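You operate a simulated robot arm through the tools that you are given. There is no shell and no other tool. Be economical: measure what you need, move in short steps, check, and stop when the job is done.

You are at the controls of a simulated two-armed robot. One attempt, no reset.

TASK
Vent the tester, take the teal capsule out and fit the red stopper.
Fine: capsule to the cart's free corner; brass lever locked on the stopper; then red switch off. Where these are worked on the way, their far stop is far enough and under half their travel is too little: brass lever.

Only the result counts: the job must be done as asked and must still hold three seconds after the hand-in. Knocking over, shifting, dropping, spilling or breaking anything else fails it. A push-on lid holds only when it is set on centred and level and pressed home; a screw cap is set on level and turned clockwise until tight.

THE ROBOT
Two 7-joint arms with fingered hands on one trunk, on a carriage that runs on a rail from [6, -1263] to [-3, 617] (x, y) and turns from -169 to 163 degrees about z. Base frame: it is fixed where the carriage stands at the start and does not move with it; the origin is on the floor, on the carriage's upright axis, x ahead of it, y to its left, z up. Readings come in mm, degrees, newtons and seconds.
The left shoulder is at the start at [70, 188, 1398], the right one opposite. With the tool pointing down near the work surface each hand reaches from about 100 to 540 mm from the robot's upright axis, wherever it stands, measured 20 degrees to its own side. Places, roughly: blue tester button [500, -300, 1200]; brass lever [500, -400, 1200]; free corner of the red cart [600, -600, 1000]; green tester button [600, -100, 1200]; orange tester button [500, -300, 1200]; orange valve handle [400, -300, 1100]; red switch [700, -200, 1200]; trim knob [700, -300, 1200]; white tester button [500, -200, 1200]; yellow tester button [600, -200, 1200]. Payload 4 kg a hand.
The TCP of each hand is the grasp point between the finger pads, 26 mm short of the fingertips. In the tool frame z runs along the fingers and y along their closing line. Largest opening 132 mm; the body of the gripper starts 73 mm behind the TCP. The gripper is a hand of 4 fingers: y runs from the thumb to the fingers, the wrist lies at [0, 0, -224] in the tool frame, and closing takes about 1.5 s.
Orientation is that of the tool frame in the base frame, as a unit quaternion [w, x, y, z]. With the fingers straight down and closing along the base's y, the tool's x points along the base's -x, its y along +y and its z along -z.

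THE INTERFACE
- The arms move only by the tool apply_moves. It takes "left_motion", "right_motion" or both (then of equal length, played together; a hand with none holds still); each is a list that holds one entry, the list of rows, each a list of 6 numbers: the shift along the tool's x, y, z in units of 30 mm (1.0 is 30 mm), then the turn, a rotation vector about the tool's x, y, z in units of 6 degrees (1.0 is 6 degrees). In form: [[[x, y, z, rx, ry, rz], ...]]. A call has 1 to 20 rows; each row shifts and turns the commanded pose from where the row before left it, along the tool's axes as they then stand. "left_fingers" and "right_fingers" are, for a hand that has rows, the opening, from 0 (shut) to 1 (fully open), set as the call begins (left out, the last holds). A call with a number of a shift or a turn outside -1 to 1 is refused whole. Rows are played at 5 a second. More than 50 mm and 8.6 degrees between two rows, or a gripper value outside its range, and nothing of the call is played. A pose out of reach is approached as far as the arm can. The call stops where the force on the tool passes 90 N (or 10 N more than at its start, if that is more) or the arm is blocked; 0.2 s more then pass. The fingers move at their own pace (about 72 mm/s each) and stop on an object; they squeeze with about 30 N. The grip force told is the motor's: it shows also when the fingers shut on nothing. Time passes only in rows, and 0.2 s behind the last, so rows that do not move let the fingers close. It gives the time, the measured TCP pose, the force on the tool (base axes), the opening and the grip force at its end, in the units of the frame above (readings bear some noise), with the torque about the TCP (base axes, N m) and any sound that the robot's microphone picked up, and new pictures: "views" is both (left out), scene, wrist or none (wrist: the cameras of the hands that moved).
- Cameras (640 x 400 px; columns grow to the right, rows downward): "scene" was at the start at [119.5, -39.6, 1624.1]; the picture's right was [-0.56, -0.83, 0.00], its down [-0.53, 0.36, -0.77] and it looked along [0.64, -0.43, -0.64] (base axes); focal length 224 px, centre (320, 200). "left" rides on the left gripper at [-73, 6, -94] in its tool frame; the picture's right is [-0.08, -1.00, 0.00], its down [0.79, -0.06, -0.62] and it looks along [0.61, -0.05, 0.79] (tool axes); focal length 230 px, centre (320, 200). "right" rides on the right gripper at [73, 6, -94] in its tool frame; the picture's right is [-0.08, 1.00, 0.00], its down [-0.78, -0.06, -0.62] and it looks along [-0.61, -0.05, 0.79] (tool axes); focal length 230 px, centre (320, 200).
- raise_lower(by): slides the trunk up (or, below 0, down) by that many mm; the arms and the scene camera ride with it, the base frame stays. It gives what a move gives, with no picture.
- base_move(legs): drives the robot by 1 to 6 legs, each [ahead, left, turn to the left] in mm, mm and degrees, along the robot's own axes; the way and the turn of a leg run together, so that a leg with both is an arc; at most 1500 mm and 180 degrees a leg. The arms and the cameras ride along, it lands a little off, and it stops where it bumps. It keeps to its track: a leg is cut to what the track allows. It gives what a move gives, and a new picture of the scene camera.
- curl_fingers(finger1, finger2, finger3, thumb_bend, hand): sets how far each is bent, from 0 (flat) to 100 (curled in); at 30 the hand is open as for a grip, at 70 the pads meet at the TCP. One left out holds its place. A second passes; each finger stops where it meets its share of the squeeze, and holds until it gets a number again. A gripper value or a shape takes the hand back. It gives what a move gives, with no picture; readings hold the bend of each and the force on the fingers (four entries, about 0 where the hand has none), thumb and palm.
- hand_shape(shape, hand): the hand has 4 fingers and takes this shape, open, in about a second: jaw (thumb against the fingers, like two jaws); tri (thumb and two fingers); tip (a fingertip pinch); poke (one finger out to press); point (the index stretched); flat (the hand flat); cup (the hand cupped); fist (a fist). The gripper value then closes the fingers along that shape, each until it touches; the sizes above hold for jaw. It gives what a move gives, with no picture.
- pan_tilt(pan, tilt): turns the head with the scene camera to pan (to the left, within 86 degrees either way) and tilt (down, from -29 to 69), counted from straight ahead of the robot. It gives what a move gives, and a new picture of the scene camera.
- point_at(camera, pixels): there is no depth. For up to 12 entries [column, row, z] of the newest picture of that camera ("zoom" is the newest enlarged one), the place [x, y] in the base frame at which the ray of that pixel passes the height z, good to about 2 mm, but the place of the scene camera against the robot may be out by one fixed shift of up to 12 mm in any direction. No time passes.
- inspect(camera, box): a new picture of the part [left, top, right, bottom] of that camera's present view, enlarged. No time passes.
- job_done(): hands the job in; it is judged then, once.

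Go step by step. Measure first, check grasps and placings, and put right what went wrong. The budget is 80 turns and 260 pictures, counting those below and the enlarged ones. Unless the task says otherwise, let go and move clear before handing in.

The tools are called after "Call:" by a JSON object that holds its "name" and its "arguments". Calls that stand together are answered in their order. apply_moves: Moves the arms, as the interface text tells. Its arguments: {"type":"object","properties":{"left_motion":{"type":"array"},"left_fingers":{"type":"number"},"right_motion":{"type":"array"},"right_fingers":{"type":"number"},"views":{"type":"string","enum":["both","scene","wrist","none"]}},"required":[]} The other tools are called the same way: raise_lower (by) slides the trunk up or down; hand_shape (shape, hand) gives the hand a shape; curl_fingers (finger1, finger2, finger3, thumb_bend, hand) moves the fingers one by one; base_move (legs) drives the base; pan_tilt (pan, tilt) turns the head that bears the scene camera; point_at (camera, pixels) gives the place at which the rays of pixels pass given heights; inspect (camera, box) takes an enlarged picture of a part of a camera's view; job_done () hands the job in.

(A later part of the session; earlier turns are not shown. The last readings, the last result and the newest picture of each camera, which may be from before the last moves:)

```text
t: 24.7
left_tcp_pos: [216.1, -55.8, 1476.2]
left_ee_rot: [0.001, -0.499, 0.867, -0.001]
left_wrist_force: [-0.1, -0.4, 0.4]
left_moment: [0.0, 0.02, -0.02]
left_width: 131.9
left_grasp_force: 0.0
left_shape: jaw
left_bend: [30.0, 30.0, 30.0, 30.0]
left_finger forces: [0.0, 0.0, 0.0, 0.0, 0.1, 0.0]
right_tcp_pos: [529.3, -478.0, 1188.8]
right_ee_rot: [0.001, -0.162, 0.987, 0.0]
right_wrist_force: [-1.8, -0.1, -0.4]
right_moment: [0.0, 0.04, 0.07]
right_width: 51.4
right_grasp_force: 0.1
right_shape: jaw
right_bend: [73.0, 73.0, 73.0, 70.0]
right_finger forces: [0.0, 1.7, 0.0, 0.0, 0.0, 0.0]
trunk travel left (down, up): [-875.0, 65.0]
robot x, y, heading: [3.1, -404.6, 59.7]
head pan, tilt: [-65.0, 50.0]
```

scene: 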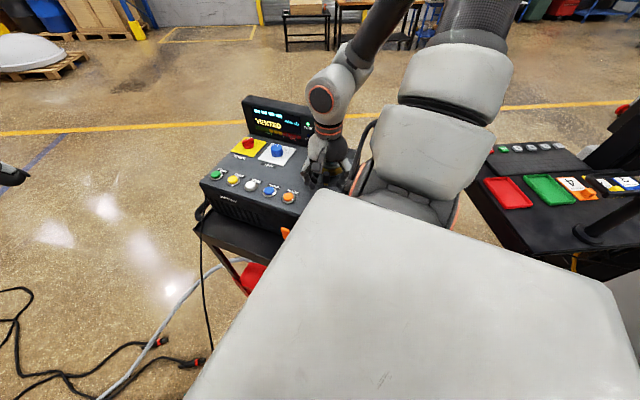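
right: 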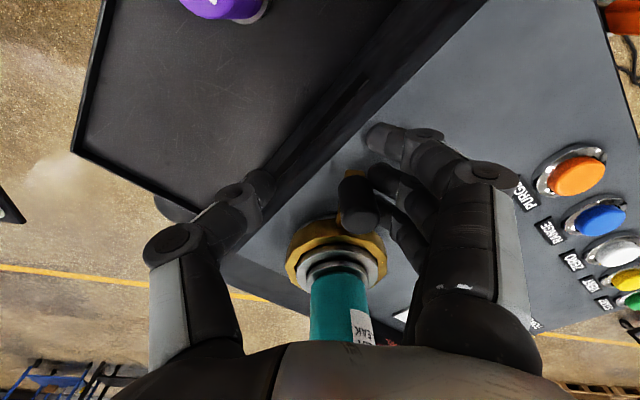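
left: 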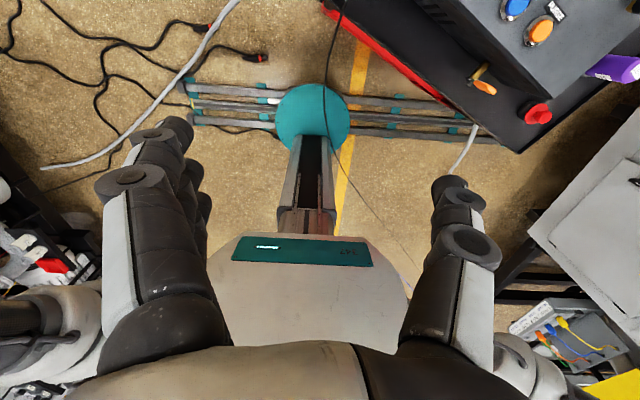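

The lever moves counterclockwise under about 2 N, so this is the unlocking direction. I'll continue in batches until the stop.

Call:
{"name": "apply_moves", "arguments": {"right_motion": [[[-0.037, -0.306, 0, 0, 0, -1], [-0.037, -0.306, 0, 0, 0, -1], [-0.037, -0.306, 0, 0, 0, -1]]], "views": "wrist"}}

```text
t: 25.5
left_tcp_pos: [216.3, -54.5, 1475.0]
left_ee_rot: [0.001, -0.499, 0.867, -0.001]
left_wrist_force: [-1.2, -0.3, 0.5]
left_moment: [0.02, 0.02, 0.02]
left_width: 131.8
left_grasp_force: 0.0
left_shape: jaw
left_bend: [30.0, 30.0, 30.0, 30.0]
left_finger forces: [0.0, 0.1, 0.1, 0.0, 0.1, 0.0]
right_tcp_pos: [544.8, -501.6, 1189.5]
right_ee_rot: [0.0, -0.315, 0.949, 0.0]
right_wrist_force: [-0.9, -0.2, -0.1]
right_moment: [-0.01, 0.01, 0.02]
right_width: 50.9
right_grasp_force: 0.1
right_shape: jaw
right_bend: [73.0, 73.0, 73.0, 70.0]
right_finger forces: [0.1, 0.6, 0.0, 0.0, 0.0, 0.0]
trunk travel left (down, up): [-875.0, 65.0]
robot x, y, heading: [2.4, -403.2, 59.7]
head pan, tilt: [-65.0, 50.0]
```

right: 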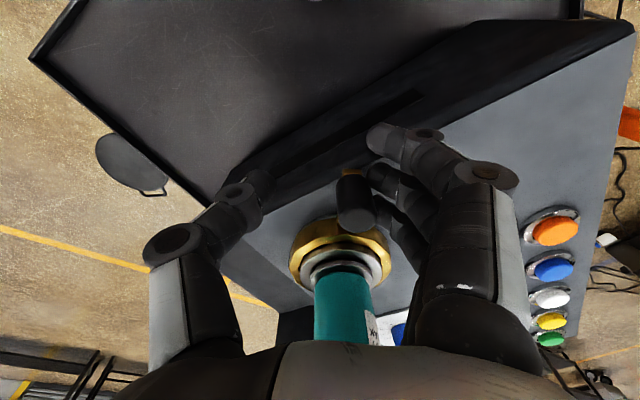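

Call:
{"name": "apply_moves", "arguments": {"right_motion": [[[-0.037, -0.306, 0, 0, 0, -1], [-0.037, -0.306, 0, 0, 0, -1], [-0.037, -0.306, 0, 0, 0, -1]]], "views": "wrist"}}

```text
t: 26.3
left_tcp_pos: [215.2, -53.8, 1476.1]
left_ee_rot: [0.001, -0.499, 0.867, 0.0]
left_wrist_force: [0.9, 0.1, 0.6]
left_moment: [-0.03, 0.03, -0.03]
left_width: 131.7
left_grasp_force: 0.1
left_shape: jaw
left_bend: [30.0, 30.0, 30.0, 30.0]
left_finger forces: [0.1, 0.0, 0.1, 0.1, 0.0, 0.0]
right_tcp_pos: [564.1, -516.2, 1189.1]
right_ee_rot: [-0.001, -0.46, 0.888, 0.0]
right_wrist_force: [-2.7, 2.6, -0.8]
right_moment: [0.04, 0.03, -0.02]
right_width: 52.6
right_grasp_force: 0.0
right_shape: jaw
right_bend: [73.0, 72.0, 73.0, 70.0]
right_finger forces: [0.0, 2.6, 0.6, 0.0, 0.0, 0.0]
trunk travel left (down, up): [-875.0, 65.0]
robot x, y, heading: [4.4, -405.1, 59.8]
head pan, tilt: [-65.0, 50.0]
```

right: 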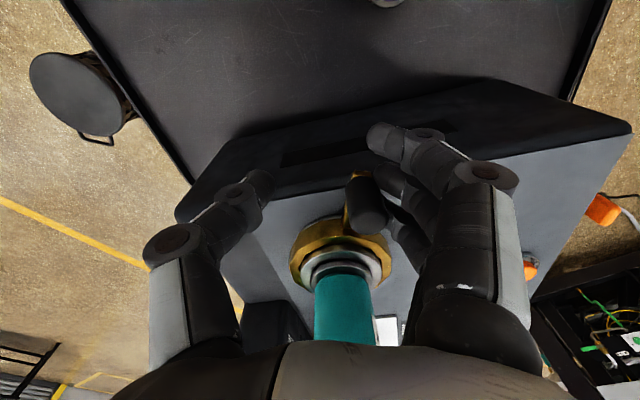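

The lever is starting to lag behind the fingers, which suggests the stop. I'll do one more step to confirm.

Call:
{"name": "apply_moves", "arguments": {"right_motion": [[[-0.037, -0.306, 0, 0, 0, -1]]], "views": "wrist"}}

```text
t: 26.7
left_tcp_pos: [214.1, -51.9, 1474.1]
left_ee_rot: [0.001, -0.499, 0.866, -0.002]
left_wrist_force: [-1.1, 0.7, 0.9]
left_moment: [0.01, -0.02, -0.02]
left_width: 131.8
left_grasp_force: 0.0
left_shape: jaw
left_bend: [30.0, 30.0, 30.0, 30.0]
left_finger forces: [0.1, 0.1, 0.0, 0.0, 0.0, 0.0]
right_tcp_pos: [572.0, -519.5, 1188.6]
right_ee_rot: [-0.001, -0.505, 0.863, 0.0]
right_wrist_force: [-5.7, 10.3, 3.1]
right_moment: [0.29, 0.22, -0.13]
right_width: 56.7
right_grasp_force: 0.0
right_shape: jaw
right_bend: [73.0, 71.0, 72.0, 70.0]
right_finger forces: [0.0, 6.2, 4.3, 0.0, 0.1, 0.0]
trunk travel left (down, up): [-875.0, 65.0]
robot x, y, heading: [-1.0, -402.3, 60.0]
head pan, tilt: [-65.0, 50.0]
```

right: 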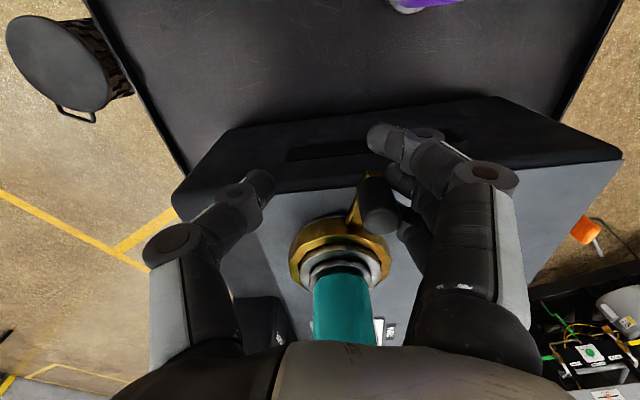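

Forces rose to about 10 N and the finger is deflecting, so the lever is at its far stop. I'll back off and rise above the capsule.

Call:
{"name": "apply_moves", "arguments": {"right_motion": [[[0.037, 0.306, 0, 0, 0, 1], [0, 0.2, 0, 0, 0, 0], [0, 0, -1, 0, 0, 0], [0, 0, -1, 0, 0, 0], [0, 0, -1, 0, 0, 0], [0, 0, -1, 0, 0, 0], [0, 0, -1, 0, 0, 0], [0, 0, -0.7, 0, 0, -1]]], "views": "both"}}

```text
t: 28.5
left_tcp_pos: [215.5, -54.7, 1474.9]
left_ee_rot: [0.001, -0.499, 0.866, -0.001]
left_wrist_force: [0.5, 1.2, 0.4]
left_moment: [0.04, -0.03, -0.01]
left_width: 131.8
left_grasp_force: 0.0
left_shape: jaw
left_bend: [30.0, 30.0, 30.0, 30.0]
left_finger forces: [0.0, 0.0, 0.0, 0.0, 0.1, 0.0]
right_tcp_pos: [560.4, -517.6, 1359.8]
right_ee_rot: [-0.001, -0.505, 0.863, -0.001]
right_wrist_force: [-0.2, -0.8, -0.4]
right_moment: [-0.02, 0.02, 0.02]
right_width: 50.9
right_grasp_force: 0.0
right_shape: jaw
right_bend: [73.0, 73.0, 73.0, 70.0]
right_finger forces: [0.1, 0.1, 0.0, 0.2, 0.0, 0.1]
trunk travel left (down, up): [-875.0, 65.0]
robot x, y, heading: [-1.3, -407.2, 60.1]
head pan, tilt: [-65.0, 50.0]
```

scene: 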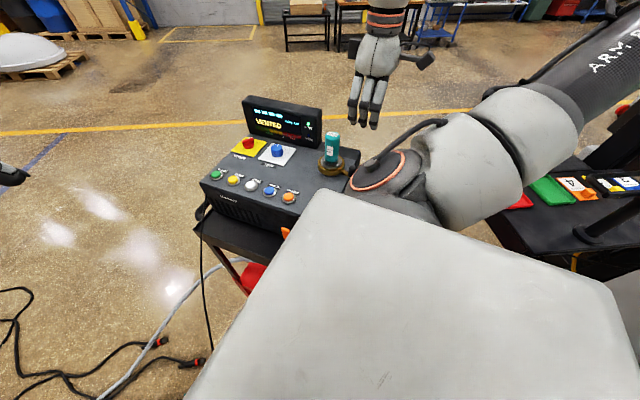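
right: 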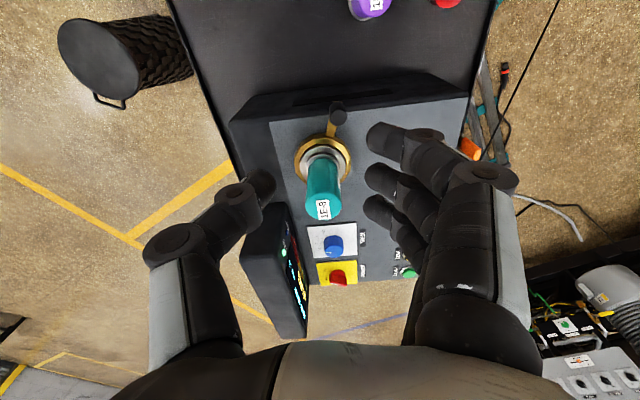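

The lever now lies at about (338,118) in the wrist view. I'll measure it, the capsule and the cart corner.

Call:
{"name": "inspect", "arguments": {"camera": "right", "box": [270, 90, 390, 230]}}

Call:
{"name": "point_at", "arguments": {"camera": "right", "pixels": [[338, 117, 1185], [322, 208, 1262], [322, 158, 1150], [322, 158, 1165], [235, 175, 1000], [170, 0, 1000], [495, 0, 1000], [205, 100, 1000], [368, 2, 1100], [447, 0, 1060]]}}

```text
2.86 times, centred on (330, 160) of right
```

zoom: 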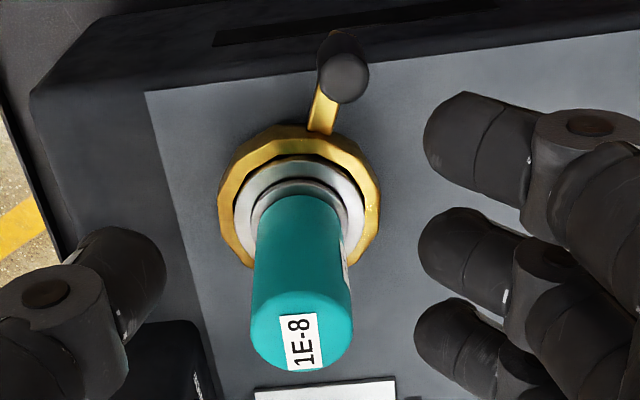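

```text
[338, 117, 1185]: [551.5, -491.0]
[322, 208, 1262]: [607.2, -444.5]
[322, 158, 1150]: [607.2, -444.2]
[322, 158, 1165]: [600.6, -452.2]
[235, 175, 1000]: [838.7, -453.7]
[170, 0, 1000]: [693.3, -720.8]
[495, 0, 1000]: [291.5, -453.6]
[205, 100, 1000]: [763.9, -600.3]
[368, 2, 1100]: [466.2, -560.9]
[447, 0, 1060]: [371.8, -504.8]
```

The capsule axis is confirmed at (609,-446) and the lever has swung about 53° to its stop. I'll open the hand and move above the capsule.

Call:
{"name": "apply_moves", "arguments": {"right_motion": [[[-0.72, -0.06, 0, 0, 0, 0], [-0.72, -0.06, 0, 0, 0, 0], [-0.72, -0.06, 0, 0, 0, 0], [-0.7, -0.07, 0, 0, 0, 0], [0, 0, 0.8, 0, 0, 0], [0, 0, 0.8, 0, 0, 0]]], "right_fingers": 1.0, "views": "both"}}

Call:
{"name": "inspect", "arguments": {"camera": "scene", "box": [240, 70, 400, 190]}}

```text
t: 29.9
left_tcp_pos: [216.3, -54.5, 1476.1]
left_ee_rot: [0.001, -0.499, 0.867, 0.0]
left_wrist_force: [-0.1, -0.7, -0.8]
left_moment: [0.01, -0.01, 0.0]
left_width: 131.9
left_grasp_force: 0.0
left_shape: jaw
left_bend: [30.0, 30.0, 30.0, 30.0]
left_finger forces: [0.0, 0.0, 0.0, 0.0, 0.0, 0.0]
right_tcp_pos: [610.0, -445.1, 1311.7]
right_ee_rot: [0.0, -0.504, 0.864, 0.0]
right_wrist_force: [0.4, -0.3, 0.6]
right_moment: [0.01, 0.03, 0.03]
right_width: 131.9
right_grasp_force: 0.0
right_shape: jaw
right_bend: [30.0, 30.0, 30.0, 30.0]
right_finger forces: [0.0, 0.0, 0.1, 0.1, 0.0, 0.0]
trunk travel left (down, up): [-875.0, 65.0]
robot x, y, heading: [4.2, -401.9, 59.7]
head pan, tilt: [-65.0, 50.0]
```

scene: 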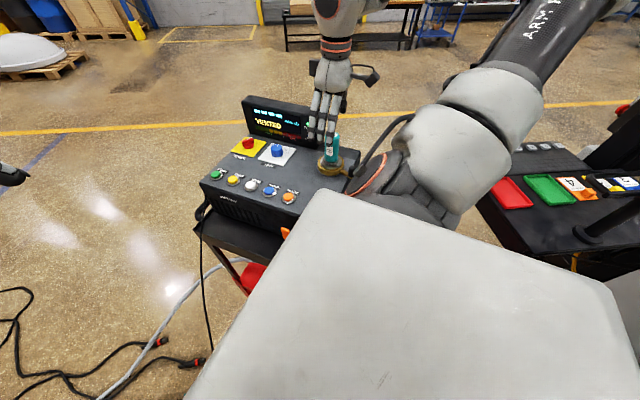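
right: 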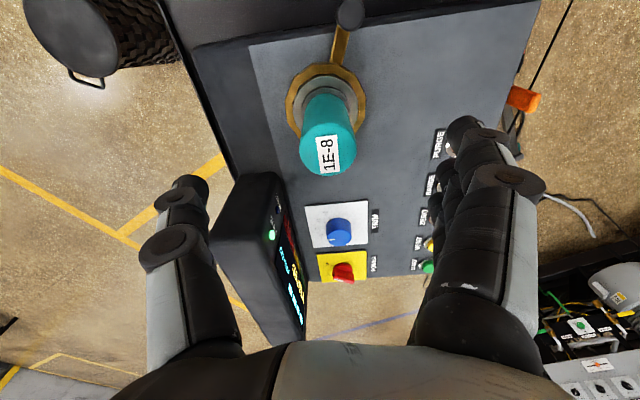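

```text
3.33 times, centred on (320, 130) of scene
```

zoom: 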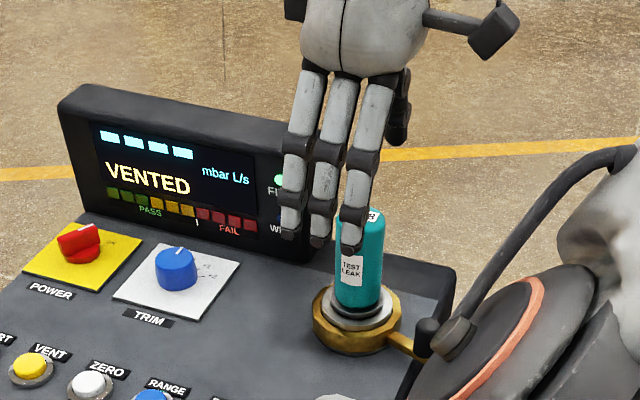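

I'll double-check the capsule's centring under the hand before descending.

Call:
{"name": "inspect", "arguments": {"camera": "right", "box": [260, 40, 400, 200]}}

Call:
{"name": "point_at", "arguments": {"camera": "right", "pixels": [[328, 150, 1262], [328, 150, 1255], [326, 97, 1150], [326, 97, 1160]]}}

```text
2.50 times, centred on (330, 120) of right
```

zoom: 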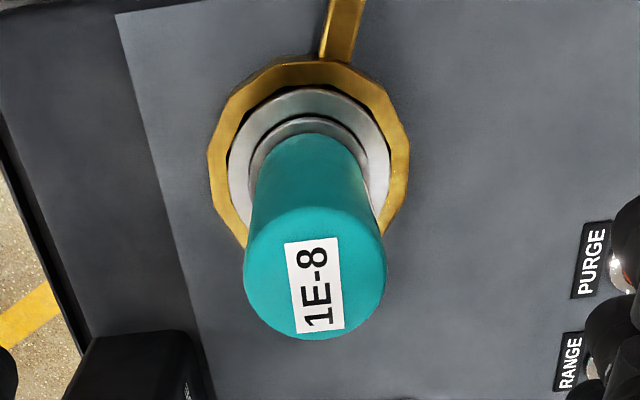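

```text
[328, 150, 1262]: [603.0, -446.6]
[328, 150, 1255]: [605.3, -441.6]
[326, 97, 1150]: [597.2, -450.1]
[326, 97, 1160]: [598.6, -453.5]
```

The capsule axis is about (605,-446), so I'll make a small correction, descend to z≈1220 and close.

Call:
{"name": "apply_moves", "arguments": {"right_motion": [[[0.09, 0.1, 0.6, 0, 0, 0], [0, 0, 0.9, 0, 0, 0], [0, 0, 0.9, 0, 0, 0], [0, 0, 0.6, 0, 0, 0]]], "views": "none"}}

Call:
{"name": "apply_moves", "arguments": {"right_motion": [[[0, 0, 0, 0, 0, 0], [0, 0, 0, 0, 0, 0], [0, 0, 0, 0, 0, 0], [0, 0, 0, 0, 0, 0], [0, 0, 0, 0, 0, 0], [0, 0, 0, 0, 0, 0], [0, 0, 0, 0, 0, 0], [0, 0, 0, 0, 0, 0], [0, 0, 0, 0, 0, 0]]], "right_fingers": 0.0, "views": "both"}}

```text
t: 30.9
left_tcp_pos: [215.2, -54.2, 1474.1]
left_ee_rot: [0.0, -0.499, 0.866, -0.001]
left_wrist_force: [0.7, -0.6, -0.8]
left_moment: [0.0, 0.02, 0.02]
left_width: 131.9
left_grasp_force: 0.0
left_shape: jaw
left_bend: [30.0, 30.0, 30.0, 30.0]
left_finger forces: [0.0, 0.0, 0.1, 0.0, 0.0, 0.0]
right_tcp_pos: [605.5, -445.4, 1221.8]
right_ee_rot: [0.0, -0.505, 0.863, -0.001]
right_wrist_force: [0.0, 0.3, 0.1]
right_moment: [-0.04, 0.01, -0.01]
right_width: 131.7
right_grasp_force: 0.0
right_shape: jaw
right_bend: [30.0, 30.0, 30.0, 30.0]
right_finger forces: [0.1, 0.0, 0.0, 0.0, 0.1, 0.1]
trunk travel left (down, up): [-875.0, 65.0]
robot x, y, heading: [1.2, -405.5, 59.9]
head pan, tilt: [-65.0, 50.0]
```

```text
t: 32.9
left_tcp_pos: [215.5, -54.6, 1475.7]
left_ee_rot: [0.0, -0.5, 0.866, -0.001]
left_wrist_force: [0.1, 0.6, 0.4]
left_moment: [-0.04, 0.02, 0.02]
left_width: 131.7
left_grasp_force: 0.0
left_shape: jaw
left_bend: [30.0, 30.0, 30.0, 30.0]
left_finger forces: [0.1, 0.0, 0.0, 0.0, 0.0, 0.1]
right_tcp_pos: [604.4, -446.2, 1221.1]
right_ee_rot: [0.001, -0.505, 0.863, -0.001]
right_wrist_force: [1.1, -0.1, 0.5]
right_moment: [-0.03, 0.01, -0.01]
right_width: 23.0
right_grasp_force: 30.1
right_shape: jaw
right_bend: [71.0, 73.0, 71.0, 70.0]
right_finger forces: [9.7, 9.5, 9.6, 0.1, 26.5, 0.1]
trunk travel left (down, up): [-875.0, 65.0]
robot x, y, heading: [-0.2, -404.8, 59.8]
head pan, tilt: [-65.0, 50.0]
```

scene: 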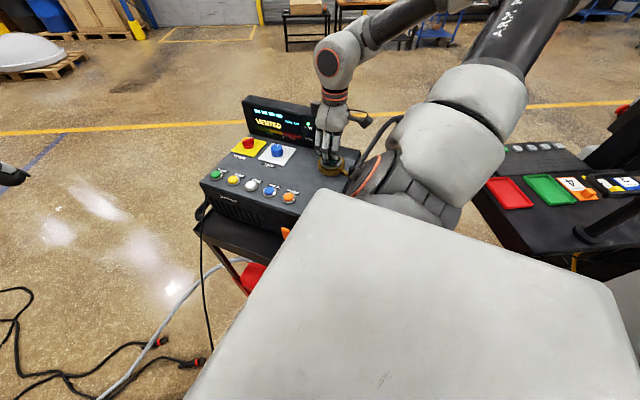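
right: 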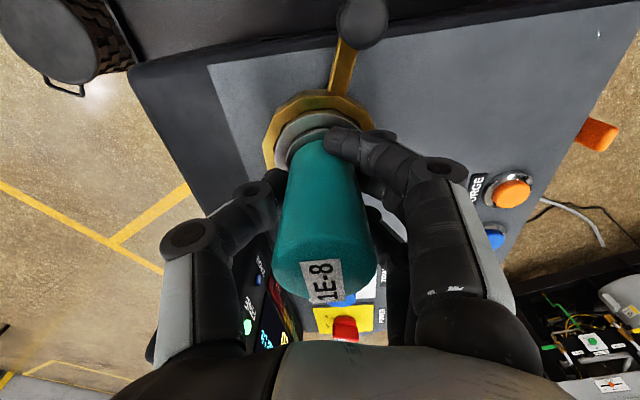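

The capsule is gripped at 30 N. I'll lift gently straight up.

Call:
{"name": "apply_moves", "arguments": {"right_motion": [[[0, 0, -0.3, 0, 0, 0], [0, 0, -0.3, 0, 0, 0], [0, 0, -0.5, 0, 0, 0], [0, 0, -0.8, 0, 0, 0], [0, 0, -0.8, 0, 0, 0], [0, 0, -0.8, 0, 0, 0]]], "views": "both"}}

Call:
{"name": "inspect", "arguments": {"camera": "scene", "box": [260, 70, 420, 190]}}

```text
t: 34.3
left_tcp_pos: [216.0, -53.8, 1475.1]
left_ee_rot: [0.001, -0.5, 0.866, 0.0]
left_wrist_force: [0.2, -0.3, 0.1]
left_moment: [-0.04, 0.0, -0.02]
left_width: 131.7
left_grasp_force: 0.1
left_shape: jaw
left_bend: [30.0, 30.0, 30.0, 30.0]
left_finger forces: [0.1, 0.1, 0.1, 0.0, 0.0, 0.0]
right_tcp_pos: [604.9, -444.5, 1326.7]
right_ee_rot: [0.0, -0.505, 0.863, 0.002]
right_wrist_force: [0.1, 0.4, -1.8]
right_moment: [0.0, 0.0, -0.01]
right_width: 22.7
right_grasp_force: 29.7
right_shape: jaw
right_bend: [71.0, 73.0, 71.0, 70.0]
right_finger forces: [9.9, 9.6, 9.7, 0.1, 26.5, 0.0]
trunk travel left (down, up): [-875.0, 65.0]
robot x, y, heading: [1.7, -401.0, 59.9]
head pan, tilt: [-65.0, 50.0]
```

scene: 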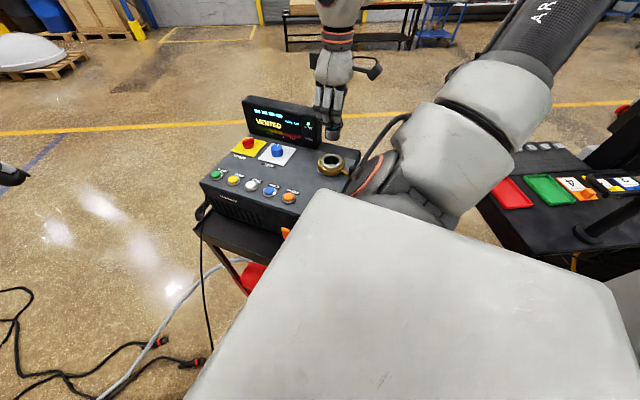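
right: 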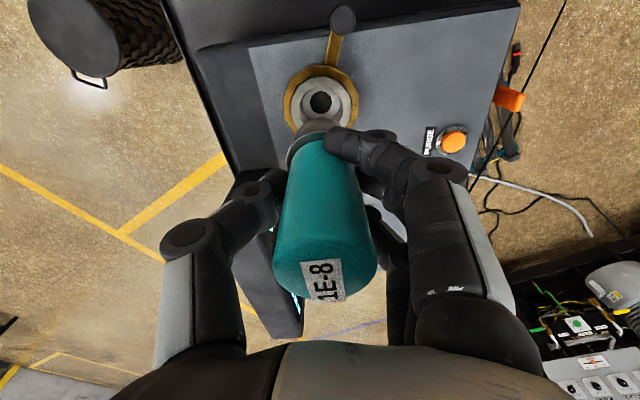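

```text
3.33 times, centred on (340, 130) of scene
```

zoom: 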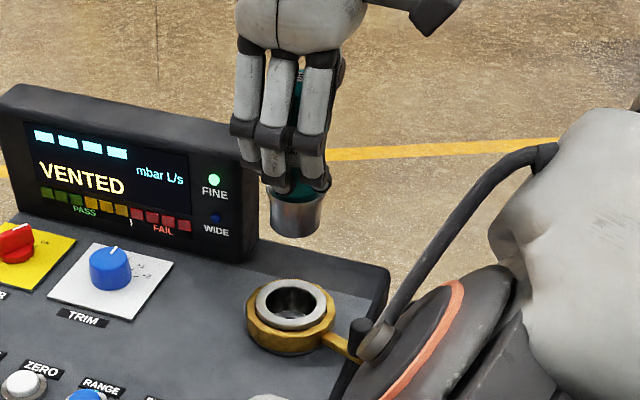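

The capsule is out, with its metal base visible, and the port is open at wrist pixel (320,101). I'll measure the port and the capsule bottom, then carry the capsule toward the free corner at about (605,-635).

Call:
{"name": "point_at", "arguments": {"camera": "scene", "pixels": [[332.6, 137.6, 1240], [332.6, 137.6, 1255], [332.6, 137.6, 1270]]}}

Call:
{"name": "point_at", "arguments": {"camera": "right", "pixels": [[320, 101, 1150], [320, 101, 1160], [320, 101, 1170]]}}

Call:
{"name": "apply_moves", "arguments": {"right_motion": [[[0.79, -0.443, 0, 0, 0, 0], [0.79, -0.443, 0, 0, 0, 0], [0.79, -0.443, 0, 0, 0, 0], [0.79, -0.443, 0, 0, 0, 0], [0.79, -0.443, 0, 0, 0, 0], [0.79, -0.443, 0, 0, 0, 0], [0.79, -0.443, 0, 0, 0, 0]]], "views": "both"}}

Call:
{"name": "inspect", "arguments": {"camera": "right", "box": [160, 0, 480, 200]}}

```text
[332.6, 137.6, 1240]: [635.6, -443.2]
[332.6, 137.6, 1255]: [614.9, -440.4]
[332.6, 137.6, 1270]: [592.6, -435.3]
```

```text
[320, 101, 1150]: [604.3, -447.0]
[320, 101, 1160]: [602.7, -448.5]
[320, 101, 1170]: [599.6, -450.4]
```

```text
t: 35.9
left_tcp_pos: [216.4, -55.3, 1475.8]
left_ee_rot: [0.001, -0.499, 0.867, 0.001]
left_wrist_force: [0.4, 0.2, 0.1]
left_moment: [0.0, 0.02, 0.0]
left_width: 131.9
left_grasp_force: 0.0
left_shape: jaw
left_bend: [30.0, 30.0, 30.0, 30.0]
left_finger forces: [0.1, 0.0, 0.1, 0.0, 0.0, 0.0]
right_tcp_pos: [606.0, -636.4, 1325.9]
right_ee_rot: [-0.001, -0.505, 0.863, 0.001]
right_wrist_force: [0.6, 0.8, -1.5]
right_moment: [0.01, 0.01, 0.02]
right_width: 22.9
right_grasp_force: 30.0
right_shape: jaw
right_bend: [71.0, 73.0, 71.0, 70.0]
right_finger forces: [10.1, 9.6, 10.1, 0.1, 26.4, 0.0]
trunk travel left (down, up): [-875.0, 65.0]
robot x, y, heading: [3.1, -403.8, 59.6]
head pan, tilt: [-65.0, 50.0]
```

scene: 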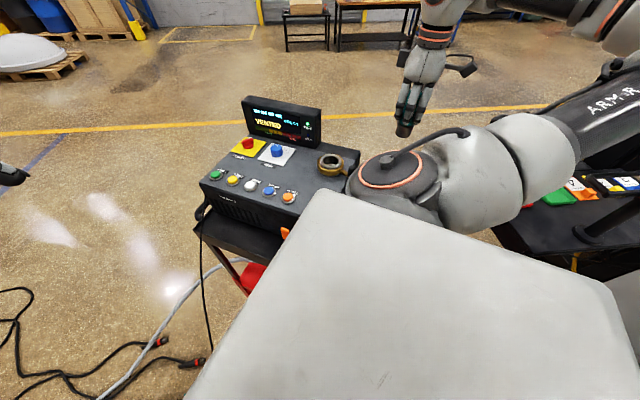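
right: 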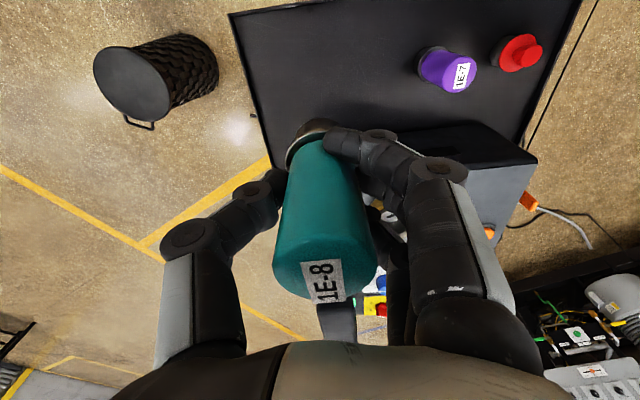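

```text
2.00 times, centred on (320, 100) of right
```

zoom: 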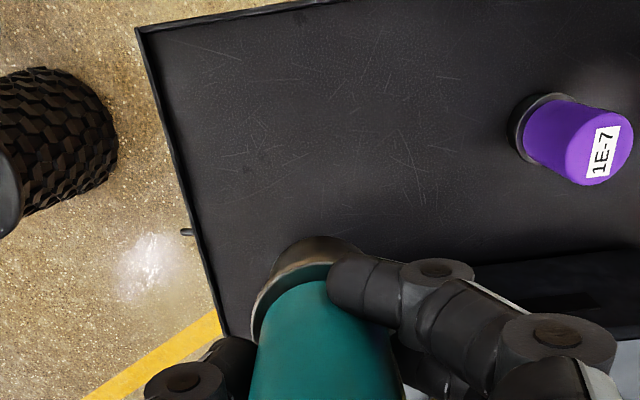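

Now the cart's free corner, at (230,14), is clearly in view. I'll measure the corner, purple and stopper positions.

Call:
{"name": "point_at", "arguments": {"camera": "right", "pixels": [[230, 14, 1010], [230, 14, 990], [582, 0, 1010], [272, 165, 1010], [437, 62, 1000], [437, 62, 1020], [462, 76, 1110], [515, 52, 1020], [528, 50, 1060], [537, 160, 1140], [400, 130, 1000]]}}

Call:
{"name": "inspect", "arguments": {"camera": "right", "box": [400, 0, 600, 125]}}

```text
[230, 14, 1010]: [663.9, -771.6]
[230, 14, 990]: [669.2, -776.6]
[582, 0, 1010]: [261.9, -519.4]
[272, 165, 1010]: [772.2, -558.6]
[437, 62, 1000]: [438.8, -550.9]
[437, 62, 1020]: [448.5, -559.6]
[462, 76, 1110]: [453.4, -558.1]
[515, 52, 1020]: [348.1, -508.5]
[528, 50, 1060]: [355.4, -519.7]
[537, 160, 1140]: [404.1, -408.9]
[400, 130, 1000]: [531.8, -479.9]
```

```text
3.20 times, centred on (500, 62) of right
```

zoom: 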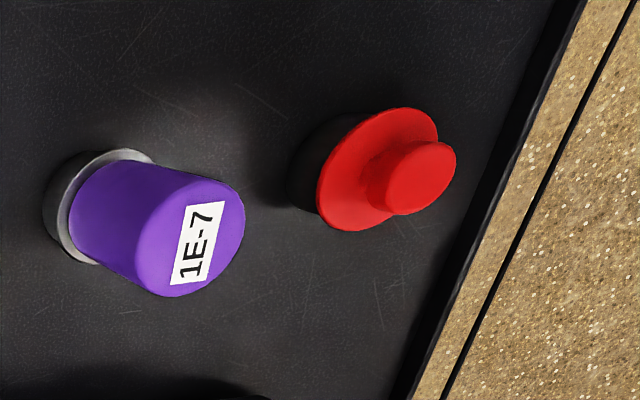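

The corner is at (665,-773), so (612,-643) is well inside the free area. I'll descend most of the way there.

Call:
{"name": "apply_moves", "arguments": {"right_motion": [[[0.1, -0.29, 0.9, 0, 0, 0], [0, 0, 0.9, 0, 0, 0], [0, 0, 0.9, 0, 0, 0], [0, 0, 0.9, 0, 0, 0], [0, 0, 0.9, 0, 0, 0], [0, 0, 0.9, 0, 0, 0], [0, 0, 0.9, 0, 0, 0], [0, 0, 0.9, 0, 0, 0]]], "views": "both"}}

Call:
{"name": "inspect", "arguments": {"camera": "scene", "box": [320, 80, 520, 205]}}

```text
t: 37.7
left_tcp_pos: [215.7, -53.9, 1476.1]
left_ee_rot: [0.001, -0.499, 0.866, 0.0]
left_wrist_force: [0.3, -0.1, 0.5]
left_moment: [-0.02, -0.04, 0.0]
left_width: 131.8
left_grasp_force: 0.0
left_shape: jaw
left_bend: [30.0, 30.0, 30.0, 30.0]
left_finger forces: [0.0, 0.0, 0.0, 0.0, 0.0, 0.0]
right_tcp_pos: [610.9, -642.4, 1110.0]
right_ee_rot: [-0.001, -0.503, 0.864, 0.001]
right_wrist_force: [0.8, 0.2, -2.3]
right_moment: [-0.01, -0.03, -0.01]
right_width: 22.7
right_grasp_force: 29.9
right_shape: jaw
right_bend: [71.0, 73.0, 71.0, 70.0]
right_finger forces: [10.4, 10.0, 10.6, 0.0, 26.5, 0.1]
trunk travel left (down, up): [-875.0, 65.0]
robot x, y, heading: [2.8, -404.9, 59.8]
head pan, tilt: [-65.0, 50.0]
```

scene: 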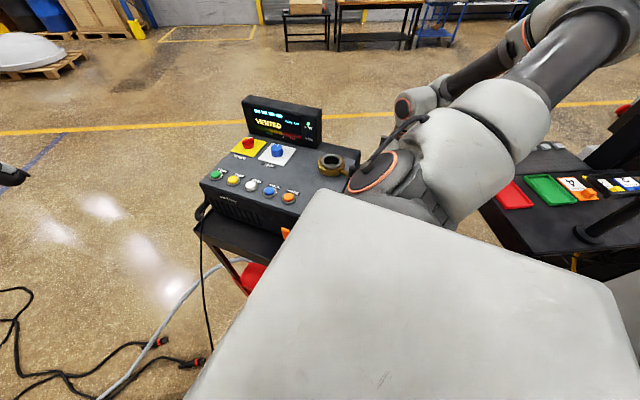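
right: 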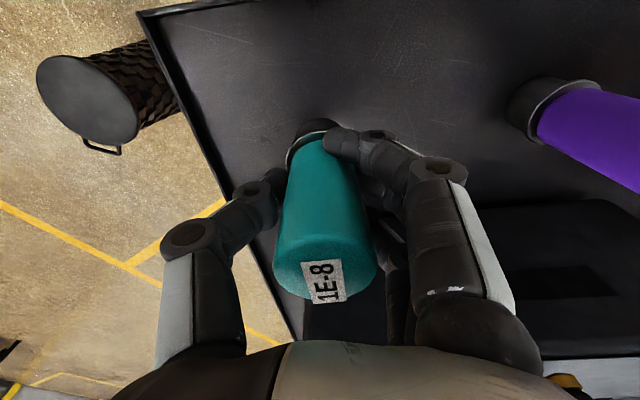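

```text
3.20 times, centred on (420, 142) of scene
```

zoom: 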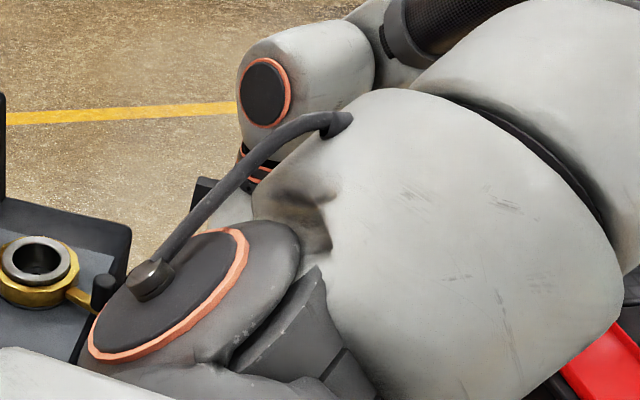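

I'll keep descending slowly, watching for contact.

Call:
{"name": "apply_moves", "arguments": {"right_motion": [[[0, 0, 0.3, 0, 0, 0], [0, 0, 0.3, 0, 0, 0], [0, 0, 0.2, 0, 0, 0], [0, 0, 0.2, 0, 0, 0]]], "views": "wrist"}}

```text
t: 38.7
left_tcp_pos: [216.4, -54.8, 1476.0]
left_ee_rot: [0.001, -0.499, 0.867, -0.001]
left_wrist_force: [1.1, -0.1, 0.1]
left_moment: [-0.01, 0.02, 0.03]
left_width: 131.7
left_grasp_force: 0.0
left_shape: jaw
left_bend: [30.0, 30.0, 30.0, 30.0]
left_finger forces: [0.1, 0.1, 0.0, 0.0, 0.0, 0.0]
right_tcp_pos: [610.3, -643.8, 1080.5]
right_ee_rot: [0.0, -0.504, 0.864, 0.0]
right_wrist_force: [-0.6, -1.4, -3.2]
right_moment: [0.02, 0.02, -0.03]
right_width: 22.8
right_grasp_force: 30.2
right_shape: jaw
right_bend: [71.0, 73.0, 71.0, 70.0]
right_finger forces: [10.5, 9.9, 10.7, 0.0, 26.3, 0.1]
trunk travel left (down, up): [-875.0, 65.0]
robot x, y, heading: [1.9, -404.4, 59.7]
head pan, tilt: [-65.0, 50.0]
```

right: 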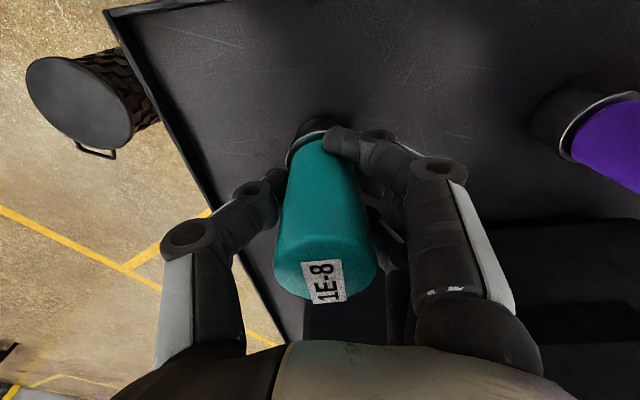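

Call:
{"name": "apply_moves", "arguments": {"right_motion": [[[0, 0, 0.1, 0, 0, 0], [0, 0, 0.1, 0, 0, 0], [0, 0, 0.1, 0, 0, 0]]], "views": "none"}}

Call:
{"name": "apply_moves", "arguments": {"right_motion": [[[0, 0, 0.1, 0, 0, 0]]], "views": "none"}}

Call:
{"name": "inspect", "arguments": {"camera": "right", "box": [250, 80, 410, 180]}}

```text
t: 39.5
left_tcp_pos: [216.2, -54.4, 1475.2]
left_ee_rot: [0.001, -0.499, 0.866, 0.0]
left_wrist_force: [-0.3, -0.1, 1.3]
left_moment: [-0.02, -0.02, -0.01]
left_width: 131.6
left_grasp_force: 0.1
left_shape: jaw
left_bend: [30.0, 30.0, 30.0, 30.0]
left_finger forces: [0.2, 0.0, 0.0, 0.1, 0.0, 0.0]
right_tcp_pos: [610.5, -641.8, 1072.2]
right_ee_rot: [0.0, -0.504, 0.864, 0.0]
right_wrist_force: [0.0, 0.9, -3.2]
right_moment: [0.01, -0.01, -0.02]
right_width: 22.6
right_grasp_force: 29.7
right_shape: jaw
right_bend: [71.0, 73.0, 71.0, 70.0]
right_finger forces: [10.4, 10.0, 10.8, 0.1, 26.3, 0.0]
trunk travel left (down, up): [-875.0, 65.0]
robot x, y, heading: [1.0, -406.3, 59.9]
head pan, tilt: [-65.0, 50.0]
```

```text
t: 39.9
left_tcp_pos: [215.6, -53.6, 1475.4]
left_ee_rot: [0.0, -0.499, 0.867, 0.0]
left_wrist_force: [-0.1, 0.0, -0.6]
left_moment: [0.02, -0.03, -0.02]
left_width: 131.8
left_grasp_force: 0.0
left_shape: jaw
left_bend: [30.0, 30.0, 30.0, 30.0]
left_finger forces: [0.0, 0.0, 0.0, 0.0, 0.0, 0.0]
right_tcp_pos: [611.2, -643.1, 1068.7]
right_ee_rot: [0.0, -0.505, 0.863, 0.0]
right_wrist_force: [0.0, -0.6, -2.6]
right_moment: [-0.02, 0.01, 0.0]
right_width: 22.5
right_grasp_force: 30.0
right_shape: jaw
right_bend: [71.0, 73.0, 71.0, 70.0]
right_finger forces: [10.6, 9.9, 10.8, 0.0, 26.2, 0.0]
trunk travel left (down, up): [-875.0, 65.0]
robot x, y, heading: [1.8, -406.6, 59.9]
head pan, tilt: [-65.0, 50.0]
```

```text
4.00 times, centred on (330, 130) of right
```

zoom: 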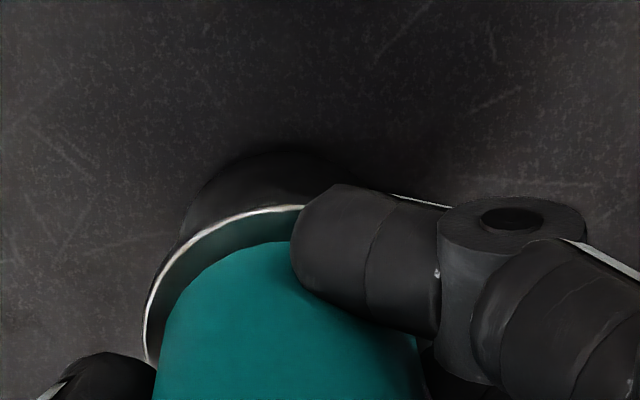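

No contact yet. I'll go on in small steps, with a reading after each.

Call:
{"name": "apply_moves", "arguments": {"right_motion": [[[0, 0, 0.1, 0, 0, 0]]], "views": "none"}}

Call:
{"name": "apply_moves", "arguments": {"right_motion": [[[0, 0, 0.1, 0, 0, 0]]], "views": "none"}}

Call:
{"name": "apply_moves", "arguments": {"right_motion": [[[0, 0, 0.1, 0, 0, 0]]], "views": "wrist"}}

```text
t: 40.3
left_tcp_pos: [212.7, -52.6, 1475.7]
left_ee_rot: [0.0, -0.5, 0.866, -0.001]
left_wrist_force: [-1.0, 0.2, -0.1]
left_moment: [0.0, 0.02, 0.0]
left_width: 131.6
left_grasp_force: 0.0
left_shape: jaw
left_bend: [30.0, 30.0, 30.0, 30.0]
left_finger forces: [0.1, 0.1, 0.0, 0.1, 0.1, 0.0]
right_tcp_pos: [610.8, -643.5, 1069.1]
right_ee_rot: [0.001, -0.504, 0.864, -0.001]
right_wrist_force: [4.2, -1.1, 11.9]
right_moment: [0.01, -0.05, -0.02]
right_width: 23.2
right_grasp_force: 30.0
right_shape: jaw
right_bend: [72.0, 74.0, 71.0, 70.0]
right_finger forces: [11.0, 10.1, 11.9, 0.0, 31.6, 0.0]
trunk travel left (down, up): [-875.0, 65.0]
robot x, y, heading: [0.3, -404.5, 59.8]
head pan, tilt: [-65.0, 50.0]
```

```text
t: 40.7
left_tcp_pos: [212.3, -52.4, 1475.4]
left_ee_rot: [0.001, -0.499, 0.867, -0.002]
left_wrist_force: [0.9, 0.0, -0.1]
left_moment: [-0.01, -0.02, 0.0]
left_width: 131.7
left_grasp_force: 0.0
left_shape: jaw
left_bend: [30.0, 30.0, 30.0, 30.0]
left_finger forces: [0.0, 0.0, 0.0, 0.0, 0.0, 0.1]
right_tcp_pos: [609.9, -643.1, 1065.6]
right_ee_rot: [0.003, -0.504, 0.864, -0.003]
right_wrist_force: [7.1, -0.7, 34.9]
right_moment: [-0.04, -0.22, 0.0]
right_width: 24.9
right_grasp_force: 30.2
right_shape: jaw
right_bend: [72.0, 74.0, 72.0, 71.0]
right_finger forces: [12.2, 10.1, 14.2, 0.1, 36.5, 0.1]
trunk travel left (down, up): [-875.0, 65.0]
robot x, y, heading: [2.0, -405.0, 59.7]
head pan, tilt: [-65.0, 50.0]
```

```text
t: 41.1
left_tcp_pos: [209.7, -51.1, 1475.5]
left_ee_rot: [0.002, -0.499, 0.867, -0.001]
left_wrist_force: [-0.1, 0.8, -0.9]
left_moment: [-0.01, -0.02, -0.01]
left_width: 131.7
left_grasp_force: 0.0
left_shape: jaw
left_bend: [30.0, 30.0, 30.0, 30.0]
left_finger forces: [0.0, 0.0, 0.0, 0.0, 0.0, 0.0]
right_tcp_pos: [609.4, -642.2, 1063.9]
right_ee_rot: [0.003, -0.504, 0.864, -0.003]
right_wrist_force: [10.8, -2.0, 53.8]
right_moment: [-0.19, -0.48, -0.01]
right_width: 28.0
right_grasp_force: 30.5
right_shape: jaw
right_bend: [73.0, 75.0, 73.0, 73.0]
right_finger forces: [16.1, 10.3, 19.0, 0.0, 41.0, 0.1]
trunk travel left (down, up): [-875.0, 65.0]
robot x, y, heading: [3.3, -402.1, 59.9]
head pan, tilt: [-65.0, 50.0]
```

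right: 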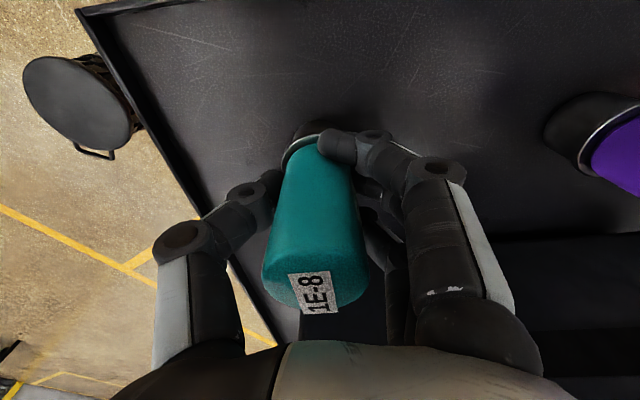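

Contact was at TCP z≈1069, and I've pressed about 54 N. I'll relieve it by backing up in small steps before releasing.

Call:
{"name": "apply_moves", "arguments": {"right_motion": [[[0, 0, -0.1, 0, 0, 0], [0, 0, -0.1, 0, 0, 0], [0, 0, 0, 0, 0, 0]]], "views": "wrist"}}

```text
t: 41.9
left_tcp_pos: [214.4, -53.4, 1474.4]
left_ee_rot: [0.0, -0.5, 0.866, -0.002]
left_wrist_force: [1.1, 0.5, -0.4]
left_moment: [0.01, -0.02, 0.02]
left_width: 132.0
left_grasp_force: 0.1
left_shape: jaw
left_bend: [30.0, 30.0, 30.0, 30.0]
left_finger forces: [0.0, 0.0, 0.1, 0.0, 0.1, 0.0]
right_tcp_pos: [609.1, -641.7, 1065.0]
right_ee_rot: [-0.001, -0.504, 0.863, 0.0]
right_wrist_force: [5.9, -0.2, 23.0]
right_moment: [-0.05, -0.25, -0.01]
right_width: 27.3
right_grasp_force: 30.4
right_shape: jaw
right_bend: [73.0, 75.0, 72.0, 73.0]
right_finger forces: [13.5, 9.7, 16.2, 0.0, 33.3, 0.0]
trunk travel left (down, up): [-875.0, 65.0]
robot x, y, heading: [1.5, -407.6, 59.9]
head pan, tilt: [-65.0, 50.0]
```

right: 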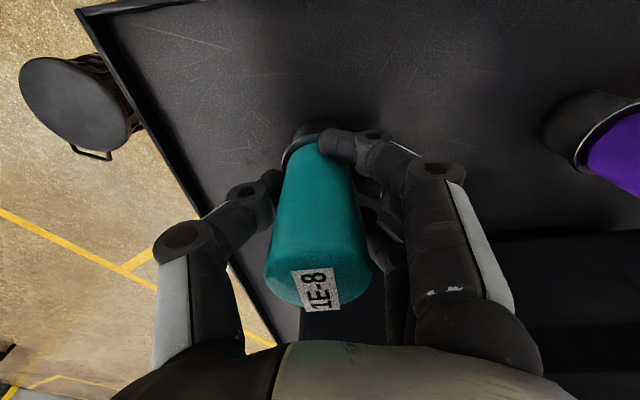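

Call:
{"name": "apply_moves", "arguments": {"right_motion": [[[0, 0, -0.08, 0, 0, 0], [0, 0, 0, 0, 0, 0]]], "views": "none"}}

Call:
{"name": "inspect", "arguments": {"camera": "right", "box": [240, 100, 400, 320]}}

```text
t: 42.5
left_tcp_pos: [215.2, -53.9, 1475.5]
left_ee_rot: [0.001, -0.5, 0.866, -0.001]
left_wrist_force: [0.1, -0.9, 0.6]
left_moment: [0.01, 0.0, -0.02]
left_width: 131.8
left_grasp_force: 0.0
left_shape: jaw
left_bend: [30.0, 30.0, 30.0, 30.0]
left_finger forces: [0.1, 0.0, 0.0, 0.0, 0.0, 0.0]
right_tcp_pos: [608.7, -643.5, 1066.5]
right_ee_rot: [-0.001, -0.504, 0.864, 0.001]
right_wrist_force: [1.4, 0.4, 5.4]
right_moment: [0.01, 0.02, -0.01]
right_width: 25.0
right_grasp_force: 30.3
right_shape: jaw
right_bend: [72.0, 74.0, 71.0, 71.0]
right_finger forces: [14.4, 10.4, 15.5, 0.0, 29.7, 0.0]
trunk travel left (down, up): [-875.0, 65.0]
robot x, y, heading: [7.0, -403.2, 60.0]
head pan, tilt: [-65.0, 50.0]
```

```text
1.82 times, centred on (320, 210) of right
```

zoom: 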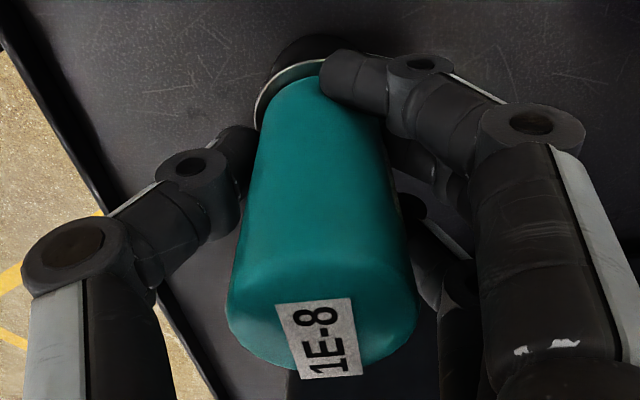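

Force is down to 5 N. I'll open slowly, then fully.

Call:
{"name": "apply_moves", "arguments": {"right_motion": [[[0, 0, 0, 0, 0, 0], [0, 0, 0, 0, 0, 0]]], "right_fingers": 0.3, "views": "none"}}

Call:
{"name": "apply_moves", "arguments": {"right_motion": [[[0, 0, 0, 0, 0, 0], [0, 0, 0, 0, 0, 0], [0, 0, 0, 0, 0, 0], [0, 0, 0, 0, 0, 0], [0, 0, 0, 0, 0, 0]]], "right_fingers": 1.0, "views": "wrist"}}

```text
t: 43.1
left_tcp_pos: [215.9, -54.2, 1476.3]
left_ee_rot: [0.001, -0.499, 0.866, -0.001]
left_wrist_force: [0.5, -0.8, -1.0]
left_moment: [0.03, 0.04, -0.02]
left_width: 131.6
left_grasp_force: 0.1
left_shape: jaw
left_bend: [30.0, 30.0, 30.0, 30.0]
left_finger forces: [0.0, 0.0, 0.0, 0.0, 0.0, 0.1]
right_tcp_pos: [610.2, -642.4, 1066.4]
right_ee_rot: [-0.001, -0.505, 0.863, 0.0]
right_wrist_force: [-0.9, 0.8, -0.8]
right_moment: [0.0, 0.0, 0.0]
right_width: 39.4
right_grasp_force: 0.0
right_shape: jaw
right_bend: [74.0, 73.0, 74.0, 70.0]
right_finger forces: [0.0, 0.6, 0.0, 0.0, 0.1, 0.0]
trunk travel left (down, up): [-875.0, 65.0]
robot x, y, heading: [0.4, -408.9, 59.7]
head pan, tilt: [-65.0, 50.0]
```

```text
t: 44.3
left_tcp_pos: [216.3, -54.0, 1475.6]
left_ee_rot: [0.001, -0.499, 0.866, -0.001]
left_wrist_force: [-0.4, 0.0, -0.2]
left_moment: [-0.01, -0.03, -0.02]
left_width: 131.8
left_grasp_force: 0.0
left_shape: jaw
left_bend: [30.0, 30.0, 30.0, 30.0]
left_finger forces: [0.0, 0.0, 0.0, 0.0, 0.0, 0.0]
right_tcp_pos: [610.7, -642.5, 1067.7]
right_ee_rot: [0.001, -0.505, 0.863, 0.0]
right_wrist_force: [-0.7, 0.6, -0.3]
right_moment: [0.01, 0.01, 0.0]
right_width: 131.6
right_grasp_force: 0.0
right_shape: jaw
right_bend: [30.0, 30.0, 30.0, 30.0]
right_finger forces: [0.0, 0.0, 0.1, 0.0, 0.0, 0.0]
trunk travel left (down, up): [-875.0, 65.0]
robot x, y, heading: [2.1, -400.9, 59.8]
head pan, tilt: [-65.0, 50.0]
```

right: 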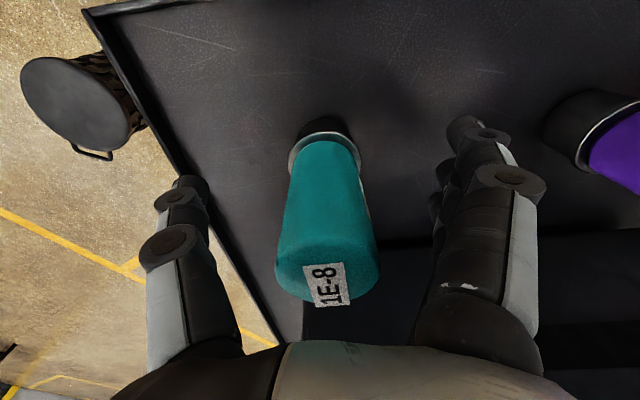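

The capsule stands upright on its own. I'll rise clear and go over to the red stopper at about (350,-512).

Call:
{"name": "apply_moves", "arguments": {"right_motion": [[[0, 0, -0.8, 0, 0, 0], [0, 0, -1, 0, 0, 0], [0, 0, -1, 0, 0, 0], [0, 0, -1, 0, 0, 0], [0, 0, -1, 0, 0, 0], [0, 0, -1, 0, 0, 0], [0, 0, -0.9, 0, 0, 0], [0.05, 0.97, 0, 0, 0, 0], [0.05, 0.97, 0, 0, 0, 0], [0.05, 0.97, 0, 0, 0, 0], [0.05, 0.97, 0, 0, 0, 0], [0.05, 0.97, 0, 0, 0, 0], [0.05, 0.97, 0, 0, 0, 0], [0.05, 0.97, 0, 0, 0, 0], [0.05, 0.97, 0, 0, 0, 0], [0.05, 0.97, 0, 0, 0, 0], [0.05, 0.97, 0, 0, 0, 0]]], "views": "both"}}

Call:
{"name": "inspect", "arguments": {"camera": "right", "box": [240, 40, 400, 200]}}

```text
t: 47.9
left_tcp_pos: [215.4, -54.0, 1474.5]
left_ee_rot: [0.001, -0.499, 0.867, -0.001]
left_wrist_force: [-0.4, -0.7, 0.2]
left_moment: [-0.03, 0.01, -0.02]
left_width: 131.2
left_grasp_force: 0.1
left_shape: jaw
left_bend: [30.0, 30.0, 30.0, 30.0]
left_finger forces: [0.0, 0.1, 0.0, 0.0, 0.0, 0.0]
right_tcp_pos: [431.9, -550.6, 1299.7]
right_ee_rot: [-0.001, -0.505, 0.863, 0.001]
right_wrist_force: [0.1, -0.3, 0.4]
right_moment: [0.01, 0.01, -0.02]
right_width: 131.9
right_grasp_force: 0.0
right_shape: jaw
right_bend: [30.0, 30.0, 30.0, 30.0]
right_finger forces: [0.1, 0.0, 0.0, 0.0, 0.1, 0.1]
right hand out of reach, approached as far as the arm can: row 14, 15, 16, 17
trunk travel left (down, up): [-875.0, 65.0]
robot x, y, heading: [-0.8, -406.6, 59.5]
head pan, tilt: [-65.0, 50.0]
```

scene: 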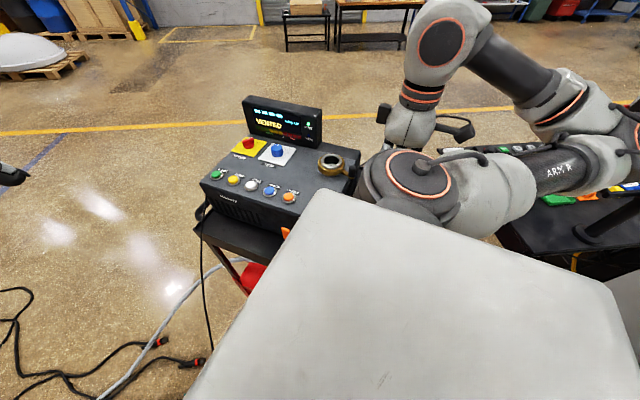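
right: 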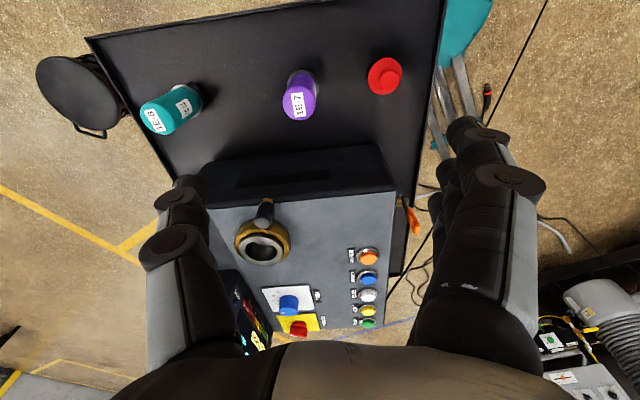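

```text
2.50 times, centred on (320, 120) of right
```

zoom: 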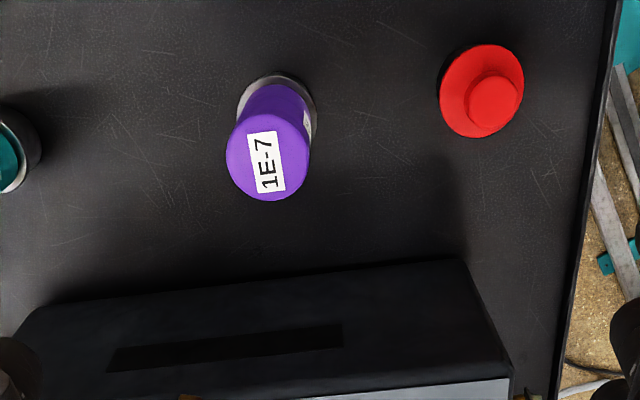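

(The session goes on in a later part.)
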